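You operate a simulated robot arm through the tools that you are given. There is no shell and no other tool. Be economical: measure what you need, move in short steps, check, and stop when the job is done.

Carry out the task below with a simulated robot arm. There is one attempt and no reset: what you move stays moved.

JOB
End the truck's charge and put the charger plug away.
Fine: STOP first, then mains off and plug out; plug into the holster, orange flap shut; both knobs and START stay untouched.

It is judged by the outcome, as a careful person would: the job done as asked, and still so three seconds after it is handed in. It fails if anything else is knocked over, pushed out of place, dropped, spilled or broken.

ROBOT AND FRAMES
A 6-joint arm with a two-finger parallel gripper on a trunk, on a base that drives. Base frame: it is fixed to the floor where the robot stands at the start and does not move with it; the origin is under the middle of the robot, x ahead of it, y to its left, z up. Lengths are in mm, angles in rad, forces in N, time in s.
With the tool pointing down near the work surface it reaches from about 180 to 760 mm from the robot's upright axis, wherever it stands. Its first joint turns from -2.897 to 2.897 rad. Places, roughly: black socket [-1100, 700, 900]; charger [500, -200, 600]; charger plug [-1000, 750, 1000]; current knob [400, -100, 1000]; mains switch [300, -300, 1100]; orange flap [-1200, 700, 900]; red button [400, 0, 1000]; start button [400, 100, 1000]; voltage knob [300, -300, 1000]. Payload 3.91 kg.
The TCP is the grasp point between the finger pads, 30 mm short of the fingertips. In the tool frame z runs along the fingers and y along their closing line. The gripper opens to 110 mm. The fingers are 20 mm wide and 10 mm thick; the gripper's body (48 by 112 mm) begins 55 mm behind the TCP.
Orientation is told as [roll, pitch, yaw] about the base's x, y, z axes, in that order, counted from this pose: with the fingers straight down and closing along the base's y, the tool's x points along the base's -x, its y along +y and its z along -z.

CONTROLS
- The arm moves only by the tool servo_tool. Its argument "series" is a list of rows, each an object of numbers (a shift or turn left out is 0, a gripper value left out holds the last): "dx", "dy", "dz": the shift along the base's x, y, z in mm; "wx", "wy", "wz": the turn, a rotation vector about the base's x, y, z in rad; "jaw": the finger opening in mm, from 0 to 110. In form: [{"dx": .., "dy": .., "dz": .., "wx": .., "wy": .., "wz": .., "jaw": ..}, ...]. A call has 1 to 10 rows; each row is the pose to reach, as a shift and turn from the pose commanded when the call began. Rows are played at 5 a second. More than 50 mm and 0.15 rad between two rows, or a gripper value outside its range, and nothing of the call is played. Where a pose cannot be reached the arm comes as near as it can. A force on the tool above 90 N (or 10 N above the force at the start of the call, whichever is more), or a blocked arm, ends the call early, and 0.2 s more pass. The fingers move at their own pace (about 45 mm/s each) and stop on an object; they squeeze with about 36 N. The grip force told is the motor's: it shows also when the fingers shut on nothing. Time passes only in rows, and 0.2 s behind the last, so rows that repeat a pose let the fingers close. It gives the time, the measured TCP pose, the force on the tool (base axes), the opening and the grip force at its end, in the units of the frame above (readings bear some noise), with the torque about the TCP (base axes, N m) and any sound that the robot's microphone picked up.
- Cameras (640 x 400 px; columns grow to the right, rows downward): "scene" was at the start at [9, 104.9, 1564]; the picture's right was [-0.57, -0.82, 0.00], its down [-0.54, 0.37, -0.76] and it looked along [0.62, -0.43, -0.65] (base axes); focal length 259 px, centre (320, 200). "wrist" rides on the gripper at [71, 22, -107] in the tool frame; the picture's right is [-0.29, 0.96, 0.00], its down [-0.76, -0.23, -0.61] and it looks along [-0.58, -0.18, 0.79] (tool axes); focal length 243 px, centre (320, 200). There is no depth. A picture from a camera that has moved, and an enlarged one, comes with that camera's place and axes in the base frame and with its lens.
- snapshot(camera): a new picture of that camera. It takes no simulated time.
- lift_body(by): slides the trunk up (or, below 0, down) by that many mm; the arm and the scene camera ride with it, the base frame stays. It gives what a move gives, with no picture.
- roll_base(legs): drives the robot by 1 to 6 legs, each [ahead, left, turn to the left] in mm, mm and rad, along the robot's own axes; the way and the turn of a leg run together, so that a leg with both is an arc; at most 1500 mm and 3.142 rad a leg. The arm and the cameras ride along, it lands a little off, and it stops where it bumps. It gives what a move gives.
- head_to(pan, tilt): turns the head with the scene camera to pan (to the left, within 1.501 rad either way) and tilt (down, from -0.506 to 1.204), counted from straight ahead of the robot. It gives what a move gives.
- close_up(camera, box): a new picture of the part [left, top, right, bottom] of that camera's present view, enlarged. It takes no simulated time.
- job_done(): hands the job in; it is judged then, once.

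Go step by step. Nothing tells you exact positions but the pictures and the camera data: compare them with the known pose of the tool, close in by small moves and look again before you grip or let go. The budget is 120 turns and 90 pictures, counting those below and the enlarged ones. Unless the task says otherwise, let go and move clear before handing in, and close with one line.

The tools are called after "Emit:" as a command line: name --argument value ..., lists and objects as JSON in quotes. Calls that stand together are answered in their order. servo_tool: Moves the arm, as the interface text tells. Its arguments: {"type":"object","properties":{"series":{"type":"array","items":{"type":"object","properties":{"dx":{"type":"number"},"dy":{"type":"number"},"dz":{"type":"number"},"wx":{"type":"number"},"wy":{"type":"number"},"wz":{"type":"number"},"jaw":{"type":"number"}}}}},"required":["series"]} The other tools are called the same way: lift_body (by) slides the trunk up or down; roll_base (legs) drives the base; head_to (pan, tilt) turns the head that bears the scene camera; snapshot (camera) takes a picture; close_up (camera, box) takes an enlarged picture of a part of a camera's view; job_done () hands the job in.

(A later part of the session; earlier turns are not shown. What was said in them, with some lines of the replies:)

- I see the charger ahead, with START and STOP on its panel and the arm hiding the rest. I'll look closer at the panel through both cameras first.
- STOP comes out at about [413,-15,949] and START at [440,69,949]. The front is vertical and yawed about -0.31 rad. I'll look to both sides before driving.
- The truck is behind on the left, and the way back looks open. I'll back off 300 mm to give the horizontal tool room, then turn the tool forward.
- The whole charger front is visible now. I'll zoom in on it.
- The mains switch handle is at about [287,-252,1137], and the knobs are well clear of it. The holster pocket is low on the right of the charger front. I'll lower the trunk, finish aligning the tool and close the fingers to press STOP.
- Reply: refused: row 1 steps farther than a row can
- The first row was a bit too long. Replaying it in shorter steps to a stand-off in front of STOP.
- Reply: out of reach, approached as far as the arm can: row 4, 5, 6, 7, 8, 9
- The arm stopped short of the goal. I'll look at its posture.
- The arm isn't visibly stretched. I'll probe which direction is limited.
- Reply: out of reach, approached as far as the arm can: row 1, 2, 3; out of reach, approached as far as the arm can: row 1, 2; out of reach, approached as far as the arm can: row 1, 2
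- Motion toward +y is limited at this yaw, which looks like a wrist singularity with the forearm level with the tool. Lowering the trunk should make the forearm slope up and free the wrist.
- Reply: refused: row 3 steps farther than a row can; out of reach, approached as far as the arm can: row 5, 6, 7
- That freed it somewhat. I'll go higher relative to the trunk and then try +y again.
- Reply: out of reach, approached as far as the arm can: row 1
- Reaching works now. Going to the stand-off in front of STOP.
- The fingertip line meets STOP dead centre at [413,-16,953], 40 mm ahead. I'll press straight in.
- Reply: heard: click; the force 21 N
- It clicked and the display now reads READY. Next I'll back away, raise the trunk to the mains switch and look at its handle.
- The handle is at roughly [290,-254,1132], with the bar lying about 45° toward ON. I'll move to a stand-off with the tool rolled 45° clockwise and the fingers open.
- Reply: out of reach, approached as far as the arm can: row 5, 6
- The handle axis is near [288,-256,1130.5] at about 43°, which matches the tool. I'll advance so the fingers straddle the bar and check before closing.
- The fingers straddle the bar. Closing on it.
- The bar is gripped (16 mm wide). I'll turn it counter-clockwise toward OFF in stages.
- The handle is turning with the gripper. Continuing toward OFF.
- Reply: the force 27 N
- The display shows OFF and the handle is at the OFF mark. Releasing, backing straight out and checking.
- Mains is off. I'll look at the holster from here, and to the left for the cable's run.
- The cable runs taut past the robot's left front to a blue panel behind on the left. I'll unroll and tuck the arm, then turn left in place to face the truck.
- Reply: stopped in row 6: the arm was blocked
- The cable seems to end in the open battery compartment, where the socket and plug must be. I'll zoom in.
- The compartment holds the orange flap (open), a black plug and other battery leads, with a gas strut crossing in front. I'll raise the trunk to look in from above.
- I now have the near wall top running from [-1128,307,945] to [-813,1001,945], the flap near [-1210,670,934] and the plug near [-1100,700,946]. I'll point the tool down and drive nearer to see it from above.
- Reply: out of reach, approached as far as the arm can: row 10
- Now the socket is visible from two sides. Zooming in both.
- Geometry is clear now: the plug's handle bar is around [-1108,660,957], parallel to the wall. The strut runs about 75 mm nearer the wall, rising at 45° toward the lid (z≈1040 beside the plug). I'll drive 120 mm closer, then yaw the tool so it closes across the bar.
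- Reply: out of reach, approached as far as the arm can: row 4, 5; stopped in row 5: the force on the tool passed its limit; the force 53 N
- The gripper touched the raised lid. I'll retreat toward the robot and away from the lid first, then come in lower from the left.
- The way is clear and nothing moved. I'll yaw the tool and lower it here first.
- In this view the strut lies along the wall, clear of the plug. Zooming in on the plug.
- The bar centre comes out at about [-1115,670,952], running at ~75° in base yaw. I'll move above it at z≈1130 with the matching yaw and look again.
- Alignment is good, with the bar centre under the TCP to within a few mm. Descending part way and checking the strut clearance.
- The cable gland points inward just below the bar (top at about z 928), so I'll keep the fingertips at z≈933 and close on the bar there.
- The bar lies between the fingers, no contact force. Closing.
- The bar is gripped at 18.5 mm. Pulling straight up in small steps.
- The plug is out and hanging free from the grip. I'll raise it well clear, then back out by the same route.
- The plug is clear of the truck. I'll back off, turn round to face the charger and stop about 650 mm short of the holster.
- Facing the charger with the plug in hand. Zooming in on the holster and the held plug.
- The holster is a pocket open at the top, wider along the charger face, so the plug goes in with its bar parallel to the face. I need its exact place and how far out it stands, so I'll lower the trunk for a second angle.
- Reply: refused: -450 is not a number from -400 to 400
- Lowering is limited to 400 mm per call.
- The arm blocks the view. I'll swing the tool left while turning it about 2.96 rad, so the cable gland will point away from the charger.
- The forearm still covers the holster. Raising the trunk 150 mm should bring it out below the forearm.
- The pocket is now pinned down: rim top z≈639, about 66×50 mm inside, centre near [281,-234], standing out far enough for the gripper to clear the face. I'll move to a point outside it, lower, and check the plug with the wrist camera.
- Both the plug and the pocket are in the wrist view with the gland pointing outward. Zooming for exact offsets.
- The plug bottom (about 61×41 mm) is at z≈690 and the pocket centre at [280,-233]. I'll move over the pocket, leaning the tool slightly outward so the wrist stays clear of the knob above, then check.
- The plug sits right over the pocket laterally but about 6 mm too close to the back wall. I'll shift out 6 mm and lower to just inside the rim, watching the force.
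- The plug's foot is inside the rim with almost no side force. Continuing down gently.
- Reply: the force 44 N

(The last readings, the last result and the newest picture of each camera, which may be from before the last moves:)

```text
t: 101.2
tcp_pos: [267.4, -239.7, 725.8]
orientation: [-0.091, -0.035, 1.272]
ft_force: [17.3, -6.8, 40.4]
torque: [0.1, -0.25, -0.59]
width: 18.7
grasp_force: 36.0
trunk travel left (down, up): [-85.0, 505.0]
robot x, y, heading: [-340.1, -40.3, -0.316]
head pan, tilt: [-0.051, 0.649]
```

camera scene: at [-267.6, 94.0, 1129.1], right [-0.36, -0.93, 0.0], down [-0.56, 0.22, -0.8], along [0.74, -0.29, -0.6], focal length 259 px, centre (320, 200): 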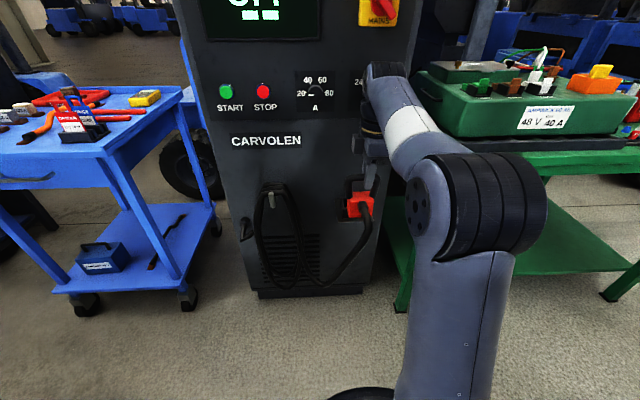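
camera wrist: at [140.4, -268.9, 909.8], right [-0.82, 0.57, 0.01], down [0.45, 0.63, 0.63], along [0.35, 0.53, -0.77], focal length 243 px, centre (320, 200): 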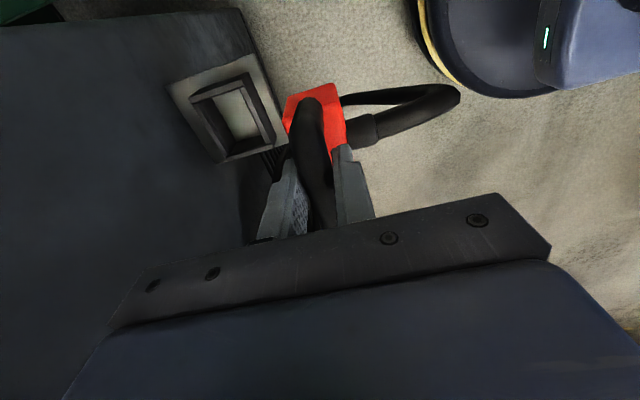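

There's 40 N of upward reaction at z 726, so either the floor or the gland on the rim. Looking.

Emit:
close_up --camera "wrist" --box '[200, 50, 440, 200]'

Emit:
close_up --camera "scene" --box '[320, 150, 432, 220]'

```text
2.67 times, centred on (320, 125) of wrist
camera zoom: at [213.8, -303.1, 828.2], right [-0.82, 0.56, -0.08], down [0.38, 0.65, 0.65], along [0.42, 0.51, -0.75], focal length 647 px, centre (320, 400)
```

zoom: 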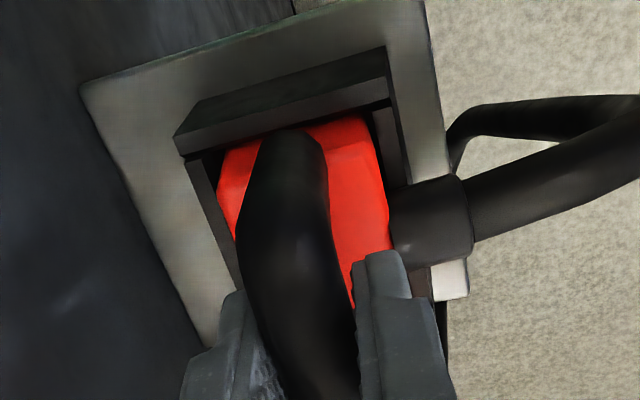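

```text
5.71 times, centred on (376, 185) of scene
camera zoom: at [-269.0, 94.3, 1129.7], right [-0.36, -0.93, 0.0], down [-0.56, 0.22, -0.8], along [0.74, -0.29, -0.6], focal length 1478 px, centre (0, 286)
```

zoom: 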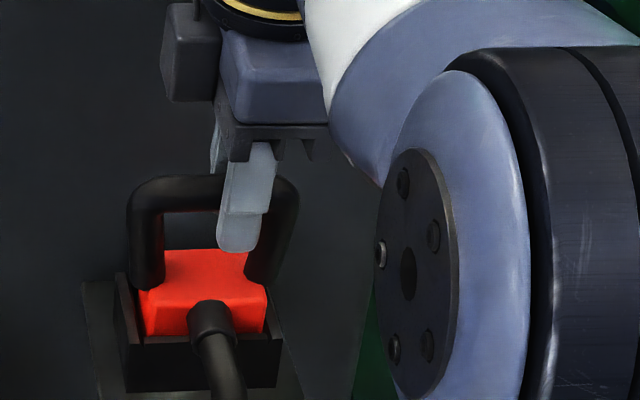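

The plug is well down in the pocket, resting on its floor. I'll ease off the pressure, open the fingers and rise straight up.

Emit:
servo_tool --series '[{"dz": 4}, {"dz": 4, "jaw": 30}, {"dz": 4, "jaw": 45}, {"dz": 4, "jaw": 45}, {"dz": 4, "jaw": 45}]'

Emit:
close_up --camera "wrist" --box '[200, 50, 440, 200]'

```text
t: 102.4
tcp_pos: [265.5, -239.8, 724.1]
orientation: [-0.077, -0.036, 1.273]
ft_force: [0.3, -0.6, 0.3]
torque: [-0.01, 0.02, 0.0]
width: 45.6
grasp_force: 1.0
trunk travel left (down, up): [-85.0, 505.0]
robot x, y, heading: [-338.7, -38.6, -0.318]
head pan, tilt: [-0.051, 0.649]
```

```text
2.67 times, centred on (320, 125) of wrist
camera zoom: at [214.1, -303.0, 826.7], right [-0.83, 0.56, -0.06], down [0.39, 0.65, 0.65], along [0.41, 0.51, -0.76], focal length 647 px, centre (320, 400)
```

zoom: 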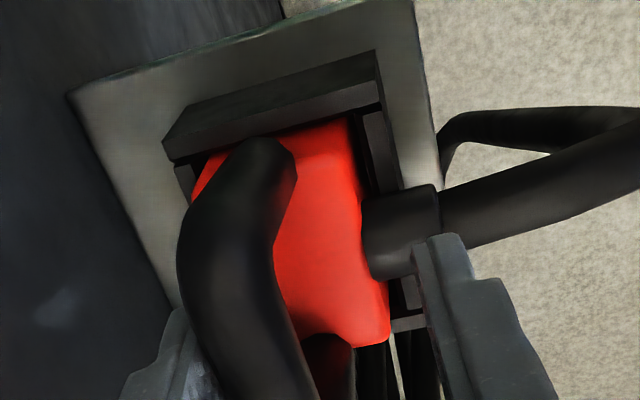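

The plug now stands on its own, with the bar near the inner finger. I'll open a little more, then lift clear.

Emit:
servo_tool --series '[{"jaw": 65}, {"jaw": 65, "dz": 5}, {"jaw": 65, "dz": 20}, {"jaw": 65, "dz": 45}, {"jaw": 65, "dz": 75}, {"jaw": 65, "dz": 100}, {"dx": -38, "dy": 12, "dz": 100}, {"dx": -80, "dy": 26, "dz": 105}, {"dx": -120, "dy": 39, "dz": 110}]'

Emit:
close_up --camera "scene" --box '[230, 60, 470, 230]'

Emit:
close_up --camera "wrist" --box '[100, 20, 340, 170]'

```text
t: 104.4
tcp_pos: [145.0, -198.6, 834.4]
orientation: [-0.075, -0.037, 1.272]
ft_force: [0.2, -0.5, 0.3]
torque: [0.0, 0.04, 0.02]
width: 65.2
grasp_force: 0.0
trunk travel left (down, up): [-85.0, 505.0]
robot x, y, heading: [-336.4, -41.4, -0.318]
head pan, tilt: [-0.051, 0.649]
```

```text
2.35 times, centred on (350, 145) of scene
camera zoom: at [-267.5, 93.9, 1129.1], right [-0.36, -0.93, 0.0], down [-0.56, 0.22, -0.8], along [0.74, -0.29, -0.6], focal length 608 px, centre (249, 329)
```

zoom: 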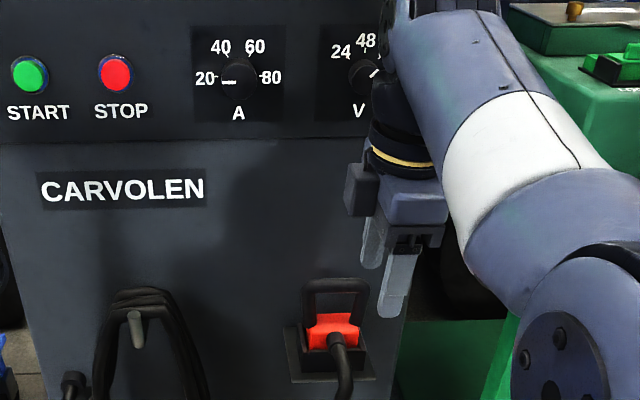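

```text
2.67 times, centred on (220, 95) of wrist
camera zoom: at [94.1, -263.7, 936.6], right [-0.83, 0.56, -0.06], down [0.39, 0.65, 0.65], along [0.4, 0.51, -0.76], focal length 647 px, centre (587, 480)
```

zoom: 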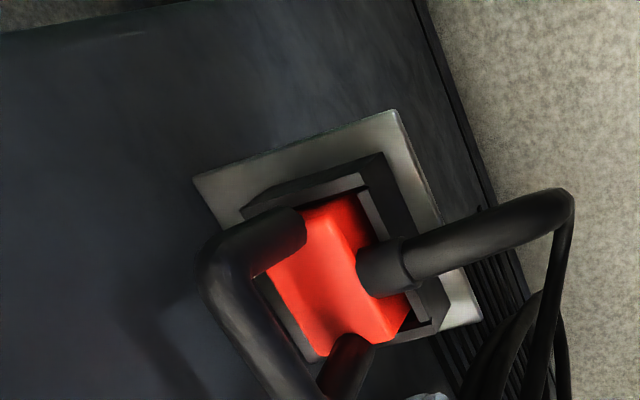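

The plug is holstered and standing by itself; knobs and buttons are untouched. Next the flap: raise the trunk, level the tool, turn it back to the earlier yaw and drive back to the truck.

Emit:
lift_body --by 400

Emit:
lift_body --by 100

Emit:
servo_tool --series '[{"dx": -10, "dy": 5, "wx": 0.0245, "wy": 0.0762, "jaw": 0}, {"dx": -29, "dy": 30, "wx": 0.0245, "wy": 0.0762}, {"dx": -29, "dy": 70, "wx": 0.0245, "wy": 0.0762}, {"dx": -29, "dy": 110, "wx": 0.0245, "wy": 0.0762}, {"dx": -29, "dy": 125, "wx": 0.0245, "wy": 0.0762}]'

Emit:
servo_tool --series '[{"wz": -0.149}, {"wz": -0.298}, {"wz": -0.447}, {"wz": -0.596}, {"wz": -0.745}, {"wz": -0.894}, {"wz": -1.043}, {"wz": -1.192}, {"wz": -1.341}, {"wz": -1.49}]'

Emit:
servo_tool --series '[{"wz": -0.149}, {"wz": -0.298}, {"wz": -0.447}, {"wz": -0.596}, {"wz": -0.745}, {"wz": -0.894}, {"wz": -1.043}, {"wz": -1.192}, {"wz": -1.341}, {"wz": -1.49}]'

Emit:
roll_base --legs '[[-130, 325, 0], [0, 0, 3.006]]'

```text
t: 108.3
tcp_pos: [145.3, -200.0, 1234.1]
orientation: [-0.077, -0.037, 1.272]
ft_force: [0.5, 0.0, -0.7]
torque: [-0.02, 0.03, 0.03]
width: 65.0
grasp_force: 0.0
trunk travel left (down, up): [-485.0, 105.0]
robot x, y, heading: [-338.0, -41.3, -0.318]
head pan, tilt: [-0.051, 0.649]
```

```text
t: 109.6
tcp_pos: [146.2, -200.3, 1333.8]
orientation: [-0.077, -0.037, 1.272]
ft_force: [0.9, 0.4, 0.3]
torque: [0.0, -0.01, 0.02]
width: 65.0
grasp_force: 0.2
trunk travel left (down, up): [-585.0, 5.0]
robot x, y, heading: [-338.8, -40.5, -0.316]
head pan, tilt: [-0.051, 0.649]
```

```text
t: 110.8
tcp_pos: [116.9, -74.7, 1333.9]
orientation: [0.004, -0.038, 1.27]
ft_force: [0.4, -0.8, 0.9]
torque: [-0.01, -0.02, -0.03]
width: 0.0
grasp_force: 36.1
trunk travel left (down, up): [-585.0, 5.0]
robot x, y, heading: [-340.5, -41.8, -0.312]
head pan, tilt: [-0.051, 0.649]
```

```text
t: 113.0
tcp_pos: [117.1, -75.2, 1334.3]
orientation: [0.003, -0.036, -0.223]
ft_force: [0.4, -0.4, 0.1]
torque: [0.0, 0.0, 0.01]
width: 0.0
grasp_force: 36.1
trunk travel left (down, up): [-585.0, 5.0]
robot x, y, heading: [-339.4, -42.1, -0.315]
head pan, tilt: [-0.051, 0.649]
```

```text
t: 115.2
tcp_pos: [116.8, -74.8, 1333.9]
orientation: [0.004, -0.037, -1.712]
ft_force: [-0.1, 0.0, 0.6]
torque: [0.02, -0.03, 0.04]
width: 0.0
grasp_force: 36.4
trunk travel left (down, up): [-585.0, 5.0]
robot x, y, heading: [-338.3, -34.4, -0.321]
head pan, tilt: [-0.051, 0.649]
```

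```text
t: 124.5
tcp_pos: [-805.4, 416.2, 1334.6]
orientation: [0.004, -0.037, 1.274]
ft_force: [0.2, 0.1, 0.8]
torque: [0.0, -0.01, 0.01]
width: 0.0
grasp_force: 35.5
trunk travel left (down, up): [-585.0, 5.0]
robot x, y, heading: [-359.9, 313.6, 2.665]
head pan, tilt: [-0.051, 0.649]
```

Back near the truck. I'll drive to the same spot as before and look.

Emit:
roll_base --legs '[[252, 9, 0.03]]'

Emit:
head_to --pan 0.0 --tilt 0.8

Emit:
close_up --camera "scene" --box '[250, 100, 490, 250]'

Emit:
snapshot --camera "wrist"

```text
t: 126.3
tcp_pos: [-1040.1, 508.8, 1334.1]
orientation: [0.0, -0.036, 1.304]
ft_force: [-0.6, 0.3, -0.3]
torque: [0.03, -0.01, 0.0]
width: 0.0
grasp_force: 36.1
trunk travel left (down, up): [-585.0, 5.0]
robot x, y, heading: [-591.4, 410.4, 2.697]
head pan, tilt: [-0.051, 0.649]
```

```text
t: 127.0
tcp_pos: [-1039.8, 508.6, 1334.1]
orientation: [0.003, -0.036, 1.304]
ft_force: [0.8, 0.3, -0.4]
torque: [0.01, -0.01, -0.03]
width: 0.1
grasp_force: 36.1
trunk travel left (down, up): [-585.0, 5.0]
robot x, y, heading: [-590.6, 416.8, 2.695]
head pan, tilt: [0.0, 0.799]
```

```text
2.67 times, centred on (370, 175) of scene
camera zoom: at [-677.1, 285.9, 1616.6], right [0.43, 0.9, 0.0], down [0.65, -0.31, -0.7], along [-0.63, 0.3, -0.72], focal length 690 px, centre (187, 267)
```

zoom: 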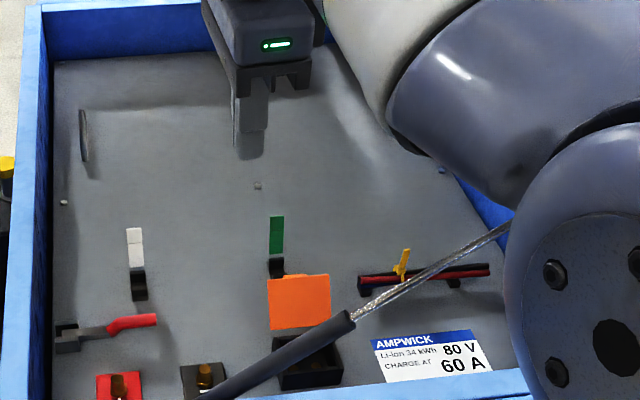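

```text
9 pictures are left
camera wrist: at [-1080.9, 441.0, 1439.0], right [-0.85, 0.53, 0.01], down [0.42, 0.65, 0.64], along [0.33, 0.54, -0.77], focal length 243 px, centre (320, 200)
```

wrist: 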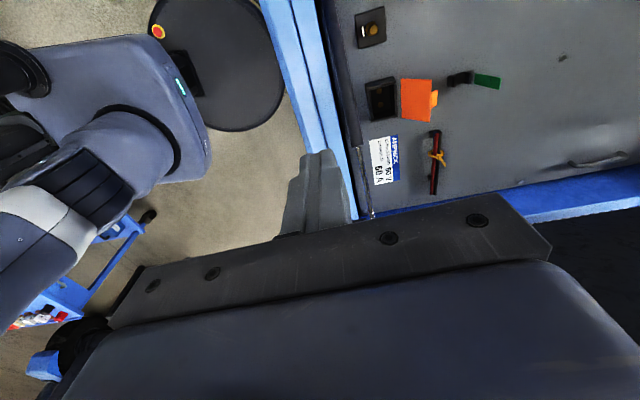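

The flap is still open with its top edge centred near [-1194,699,934], leaning inward at 45°. I'll go above a point just behind it (inward side), with fingers closed.

Emit:
servo_tool --series '[{"dx": -25, "dy": 31, "dz": -10}, {"dx": -50, "dy": 63, "dz": -25}, {"dx": -75, "dy": 94, "dz": -45}, {"dx": -100, "dy": 126, "dz": -65}, {"dx": -125, "dy": 157, "dz": -85}, {"dx": -150, "dy": 189, "dz": -110}, {"dx": -174, "dy": 220, "dz": -134}]'

Emit:
servo_tool --series '[{"dz": -45}, {"dz": -90}, {"dz": -135}, {"dz": -175}]'

Emit:
snapshot --camera "wrist"

```text
t: 128.6
tcp_pos: [-1213.4, 729.2, 1197.9]
orientation: [0.002, -0.038, 1.303]
ft_force: [-0.1, -0.7, 0.1]
torque: [0.02, 0.01, 0.03]
width: 0.1
grasp_force: 36.4
trunk travel left (down, up): [-585.0, 5.0]
robot x, y, heading: [-594.5, 415.0, 2.698]
head pan, tilt: [0.0, 0.799]
```

```text
t: 129.6
tcp_pos: [-1213.3, 729.0, 1025.3]
orientation: [0.003, -0.037, 1.303]
ft_force: [-0.8, 0.5, -0.2]
torque: [0.03, -0.01, 0.0]
width: 0.0
grasp_force: 36.1
trunk travel left (down, up): [-585.0, 5.0]
robot x, y, heading: [-590.5, 417.0, 2.697]
head pan, tilt: [0.0, 0.799]
```

```text
8 pictures are left
camera wrist: at [-1255.2, 661.0, 1129.5], right [-0.85, 0.53, 0.01], down [0.42, 0.65, 0.64], along [0.33, 0.54, -0.77], focal length 243 px, centre (320, 200)
```

wrist: 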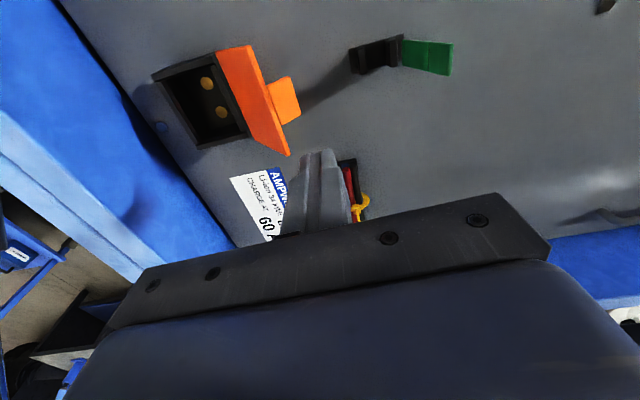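

Positions confirmed: the fingertips are about 20 mm behind the flap edge and just beside its tab. I'll descend behind the edge and push it up and over toward the wall.

Emit:
servo_tool --series '[{"dx": 1.4, "dy": 4.8, "dz": -36}, {"dx": 1.4, "dy": 4.8, "dz": -72}, {"dx": 16, "dy": 0.5, "dz": -72}, {"dx": 30.4, "dy": -4, "dz": -72}, {"dx": 45, "dy": -8.4, "dz": -72}, {"dx": 59, "dy": -12.6, "dz": -72}, {"dx": 73, "dy": -16.8, "dz": -72}]'

Emit:
snapshot --camera "wrist"

```text
t: 131.2
tcp_pos: [-1139.9, 712.2, 952.3]
orientation: [0.001, -0.037, 1.303]
ft_force: [0.2, 0.4, 0.4]
torque: [-0.01, 0.0, 0.03]
width: 0.0
grasp_force: 36.1
trunk travel left (down, up): [-585.0, 5.0]
robot x, y, heading: [-592.7, 419.3, 2.7]
head pan, tilt: [0.0, 0.799]
```

```text
7 pictures are left
camera wrist: at [-1181.5, 643.8, 1056.6], right [-0.85, 0.53, 0.01], down [0.42, 0.65, 0.64], along [0.33, 0.54, -0.77], focal length 243 px, centre (320, 200)
```

wrist: 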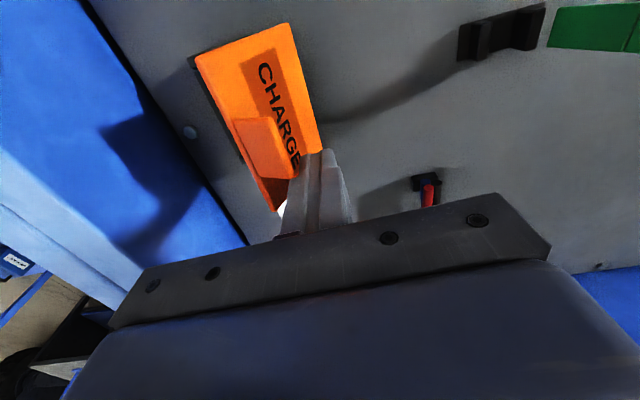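

The flap has swung over and "CHARGE" faces up. I'll rise and look at whether it's fully down.

Emit:
servo_tool --series '[{"dz": 30}, {"dz": 60}, {"dz": 60}]'

Emit:
close_up --camera "wrist" --box '[150, 10, 390, 160]'

```text
t: 132.0
tcp_pos: [-1139.4, 712.8, 1013.4]
orientation: [0.001, -0.037, 1.303]
ft_force: [0.0, -0.1, 0.1]
torque: [0.04, 0.0, 0.01]
width: 0.0
grasp_force: 36.3
trunk travel left (down, up): [-585.0, 5.0]
robot x, y, heading: [-594.9, 415.3, 2.695]
head pan, tilt: [0.0, 0.799]
```

```text
2.67 times, centred on (270, 85) of wrist
camera zoom: at [-1181.8, 644.7, 1118.7], right [-0.85, 0.53, 0.01], down [0.42, 0.65, 0.64], along [0.33, 0.54, -0.77], focal length 647 px, centre (453, 507)
```

zoom: 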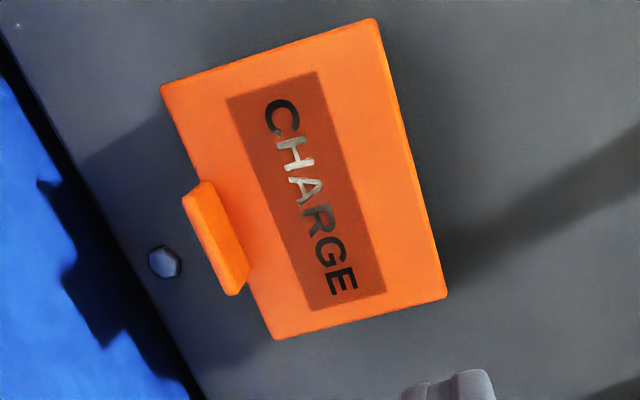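

The flap looks flat over the socket. I'll press it gently at its middle to be sure it's fully shut.

Emit:
servo_tool --series '[{"dx": 12, "dy": -22}, {"dx": 22, "dy": -43}, {"dx": 22, "dy": -43, "dz": -40}, {"dx": 22, "dy": -43, "dz": -70}, {"dx": 22, "dy": -43, "dz": -82}]'

Emit:
servo_tool --series '[{"dz": -3}, {"dz": -6}, {"dz": -8}]'

```text
t: 133.2
tcp_pos: [-1118.6, 668.5, 931.2]
orientation: [0.004, -0.036, 1.303]
ft_force: [0.2, 0.3, -1.0]
torque: [0.02, 0.02, 0.01]
width: 0.0
grasp_force: 35.6
trunk travel left (down, up): [-585.0, 5.0]
robot x, y, heading: [-591.7, 414.8, 2.689]
head pan, tilt: [0.0, 0.799]
```

```text
t: 134.0
tcp_pos: [-1118.2, 668.9, 923.7]
orientation: [0.005, -0.036, 1.302]
ft_force: [1.5, 0.3, 0.0]
torque: [0.0, 0.01, -0.01]
width: 0.1
grasp_force: 35.5
trunk travel left (down, up): [-585.0, 5.0]
robot x, y, heading: [-588.8, 413.6, 2.695]
head pan, tilt: [0.0, 0.799]
```

Tip at z≈894, no contact yet, so the flap lies low. A few more mm.

Emit:
servo_tool --series '[{"dz": -3}, {"dz": -6}, {"dz": -9}]'

```text
t: 134.8
tcp_pos: [-1118.5, 667.3, 915.5]
orientation: [0.005, -0.041, 1.304]
ft_force: [1.8, -2.3, 10.9]
torque: [-0.13, -0.04, 0.05]
width: 0.0
grasp_force: 36.1
trunk travel left (down, up): [-585.0, 5.0]
robot x, y, heading: [-589.1, 414.7, 2.698]
head pan, tilt: [0.0, 0.799]
```

Firm contact at tip z≈886, the hinge level, so the flap is flat. I'll retreat up and out, then check.

Emit:
servo_tool --series '[{"dz": -2}, {"dz": 20}, {"dz": 60}, {"dz": 105}, {"dz": 150}, {"dz": 195}, {"dz": 240}, {"dx": 10, "dy": -40, "dz": 260}, {"dx": 25, "dy": -80, "dz": 275}, {"dx": 50, "dy": -115, "dz": 290}]'

Emit:
close_up --camera "wrist" --box '[320, 20, 480, 120]'

Emit:
close_up --camera "scene" --box '[250, 100, 490, 250]'

```text
t: 137.0
tcp_pos: [-1068.4, 553.5, 1204.9]
orientation: [0.004, -0.037, 1.304]
ft_force: [0.1, 0.5, 0.0]
torque: [0.01, 0.02, -0.01]
width: 0.4
grasp_force: 36.0
trunk travel left (down, up): [-585.0, 5.0]
robot x, y, heading: [-590.8, 415.3, 2.696]
head pan, tilt: [0.0, 0.799]
```

```text
4.00 times, centred on (400, 70) of wrist
camera zoom: at [-1109.6, 486.1, 1309.4], right [-0.85, 0.53, 0.01], down [0.42, 0.65, 0.64], along [0.33, 0.54, -0.77], focal length 970 px, centre (0, 720)
```

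zoom: 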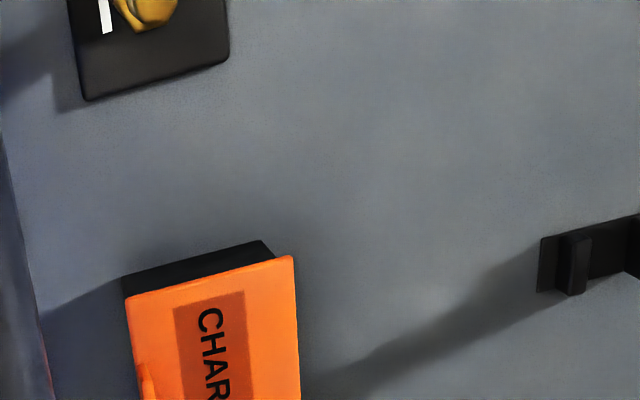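

```text
2.67 times, centred on (370, 175) of scene
camera zoom: at [-676.5, 285.6, 1616.5], right [0.43, 0.9, 0.0], down [0.65, -0.31, -0.7], along [-0.63, 0.3, -0.72], focal length 690 px, centre (187, 267)
```

zoom: 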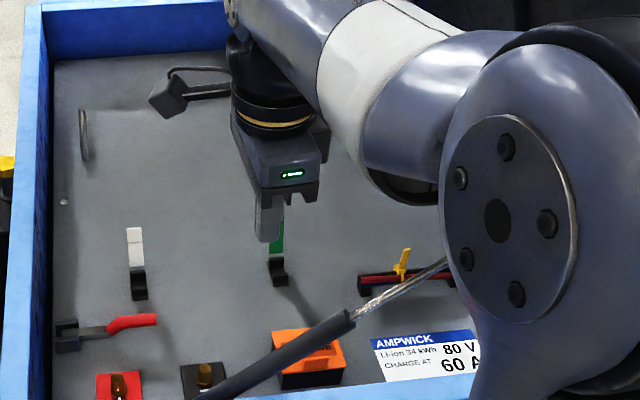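

The flap is shut flush. I'll back clear of the truck and take a last look at the charger.

Emit:
roll_base --legs '[[-250, 0, 0], [0, 0, -1.7]]'

Emit:
head_to --pan -1.35 --tilt 0.6

Emit:
snapshot --camera "scene"

```text
t: 142.9
tcp_pos: [-171.0, 765.2, 1204.1]
orientation: [0.004, -0.038, -0.391]
ft_force: [0.5, 0.2, -0.1]
torque: [-0.02, -0.02, -0.02]
width: 0.0
grasp_force: 35.9
trunk travel left (down, up): [-585.0, 5.0]
robot x, y, heading: [-367.7, 304.9, 1.004]
head pan, tilt: [0.0, 0.799]
```

```text
t: 144.4
tcp_pos: [-170.1, 764.1, 1203.7]
orientation: [0.001, -0.037, -0.392]
ft_force: [-0.4, 0.1, -0.5]
torque: [0.0, 0.02, 0.03]
width: 0.1
grasp_force: 36.1
trunk travel left (down, up): [-585.0, 5.0]
robot x, y, heading: [-368.7, 309.1, 1.0]
head pan, tilt: [-1.349, 0.6]
```

```text
3 pictures are left
camera scene: at [-447.1, 310.3, 1633.4], right [-0.34, -0.94, 0.0], down [-0.53, 0.19, -0.83], along [0.78, -0.28, -0.56], focal length 259 px, centre (320, 200)
```

scene: 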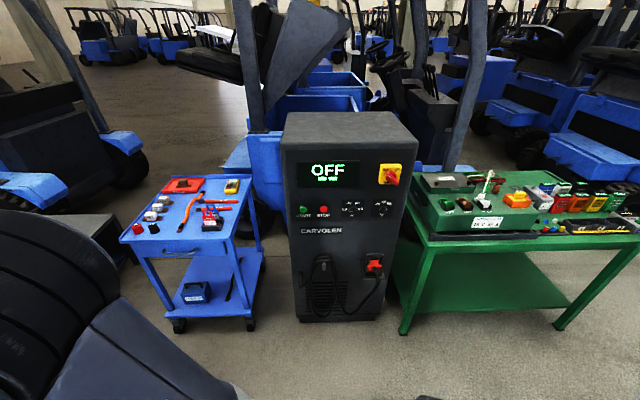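

Emit:
close_up --camera "scene" --box '[280, 150, 420, 320]'

```text
2.35 times, centred on (350, 235) of scene
camera zoom: at [-447.1, 310.3, 1633.4], right [-0.34, -0.94, 0.0], down [-0.53, 0.19, -0.83], along [0.78, -0.28, -0.56], focal length 608 px, centre (249, 118)
```

zoom: 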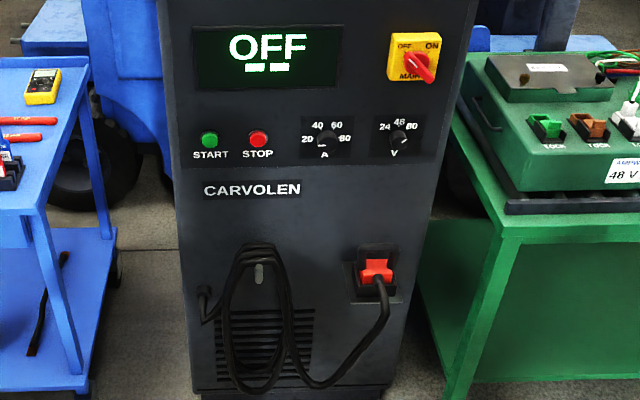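

The charger reads OFF and the mains handle is at OFF. The plug sits in the holster, both knobs and START are as they were, and the flap is shut, so I'm handing in.

Emit:
job_done

```text
The job is handed in.
```

The truck's charge is ended: I pressed STOP, turned the mains off, pulled the plug and put it in the holster, and shut the orange flap. Both knobs and START were left untouched. On the way in, the gripper bumped the truck's raised lid (about 52 N); the lid did not appear to move.
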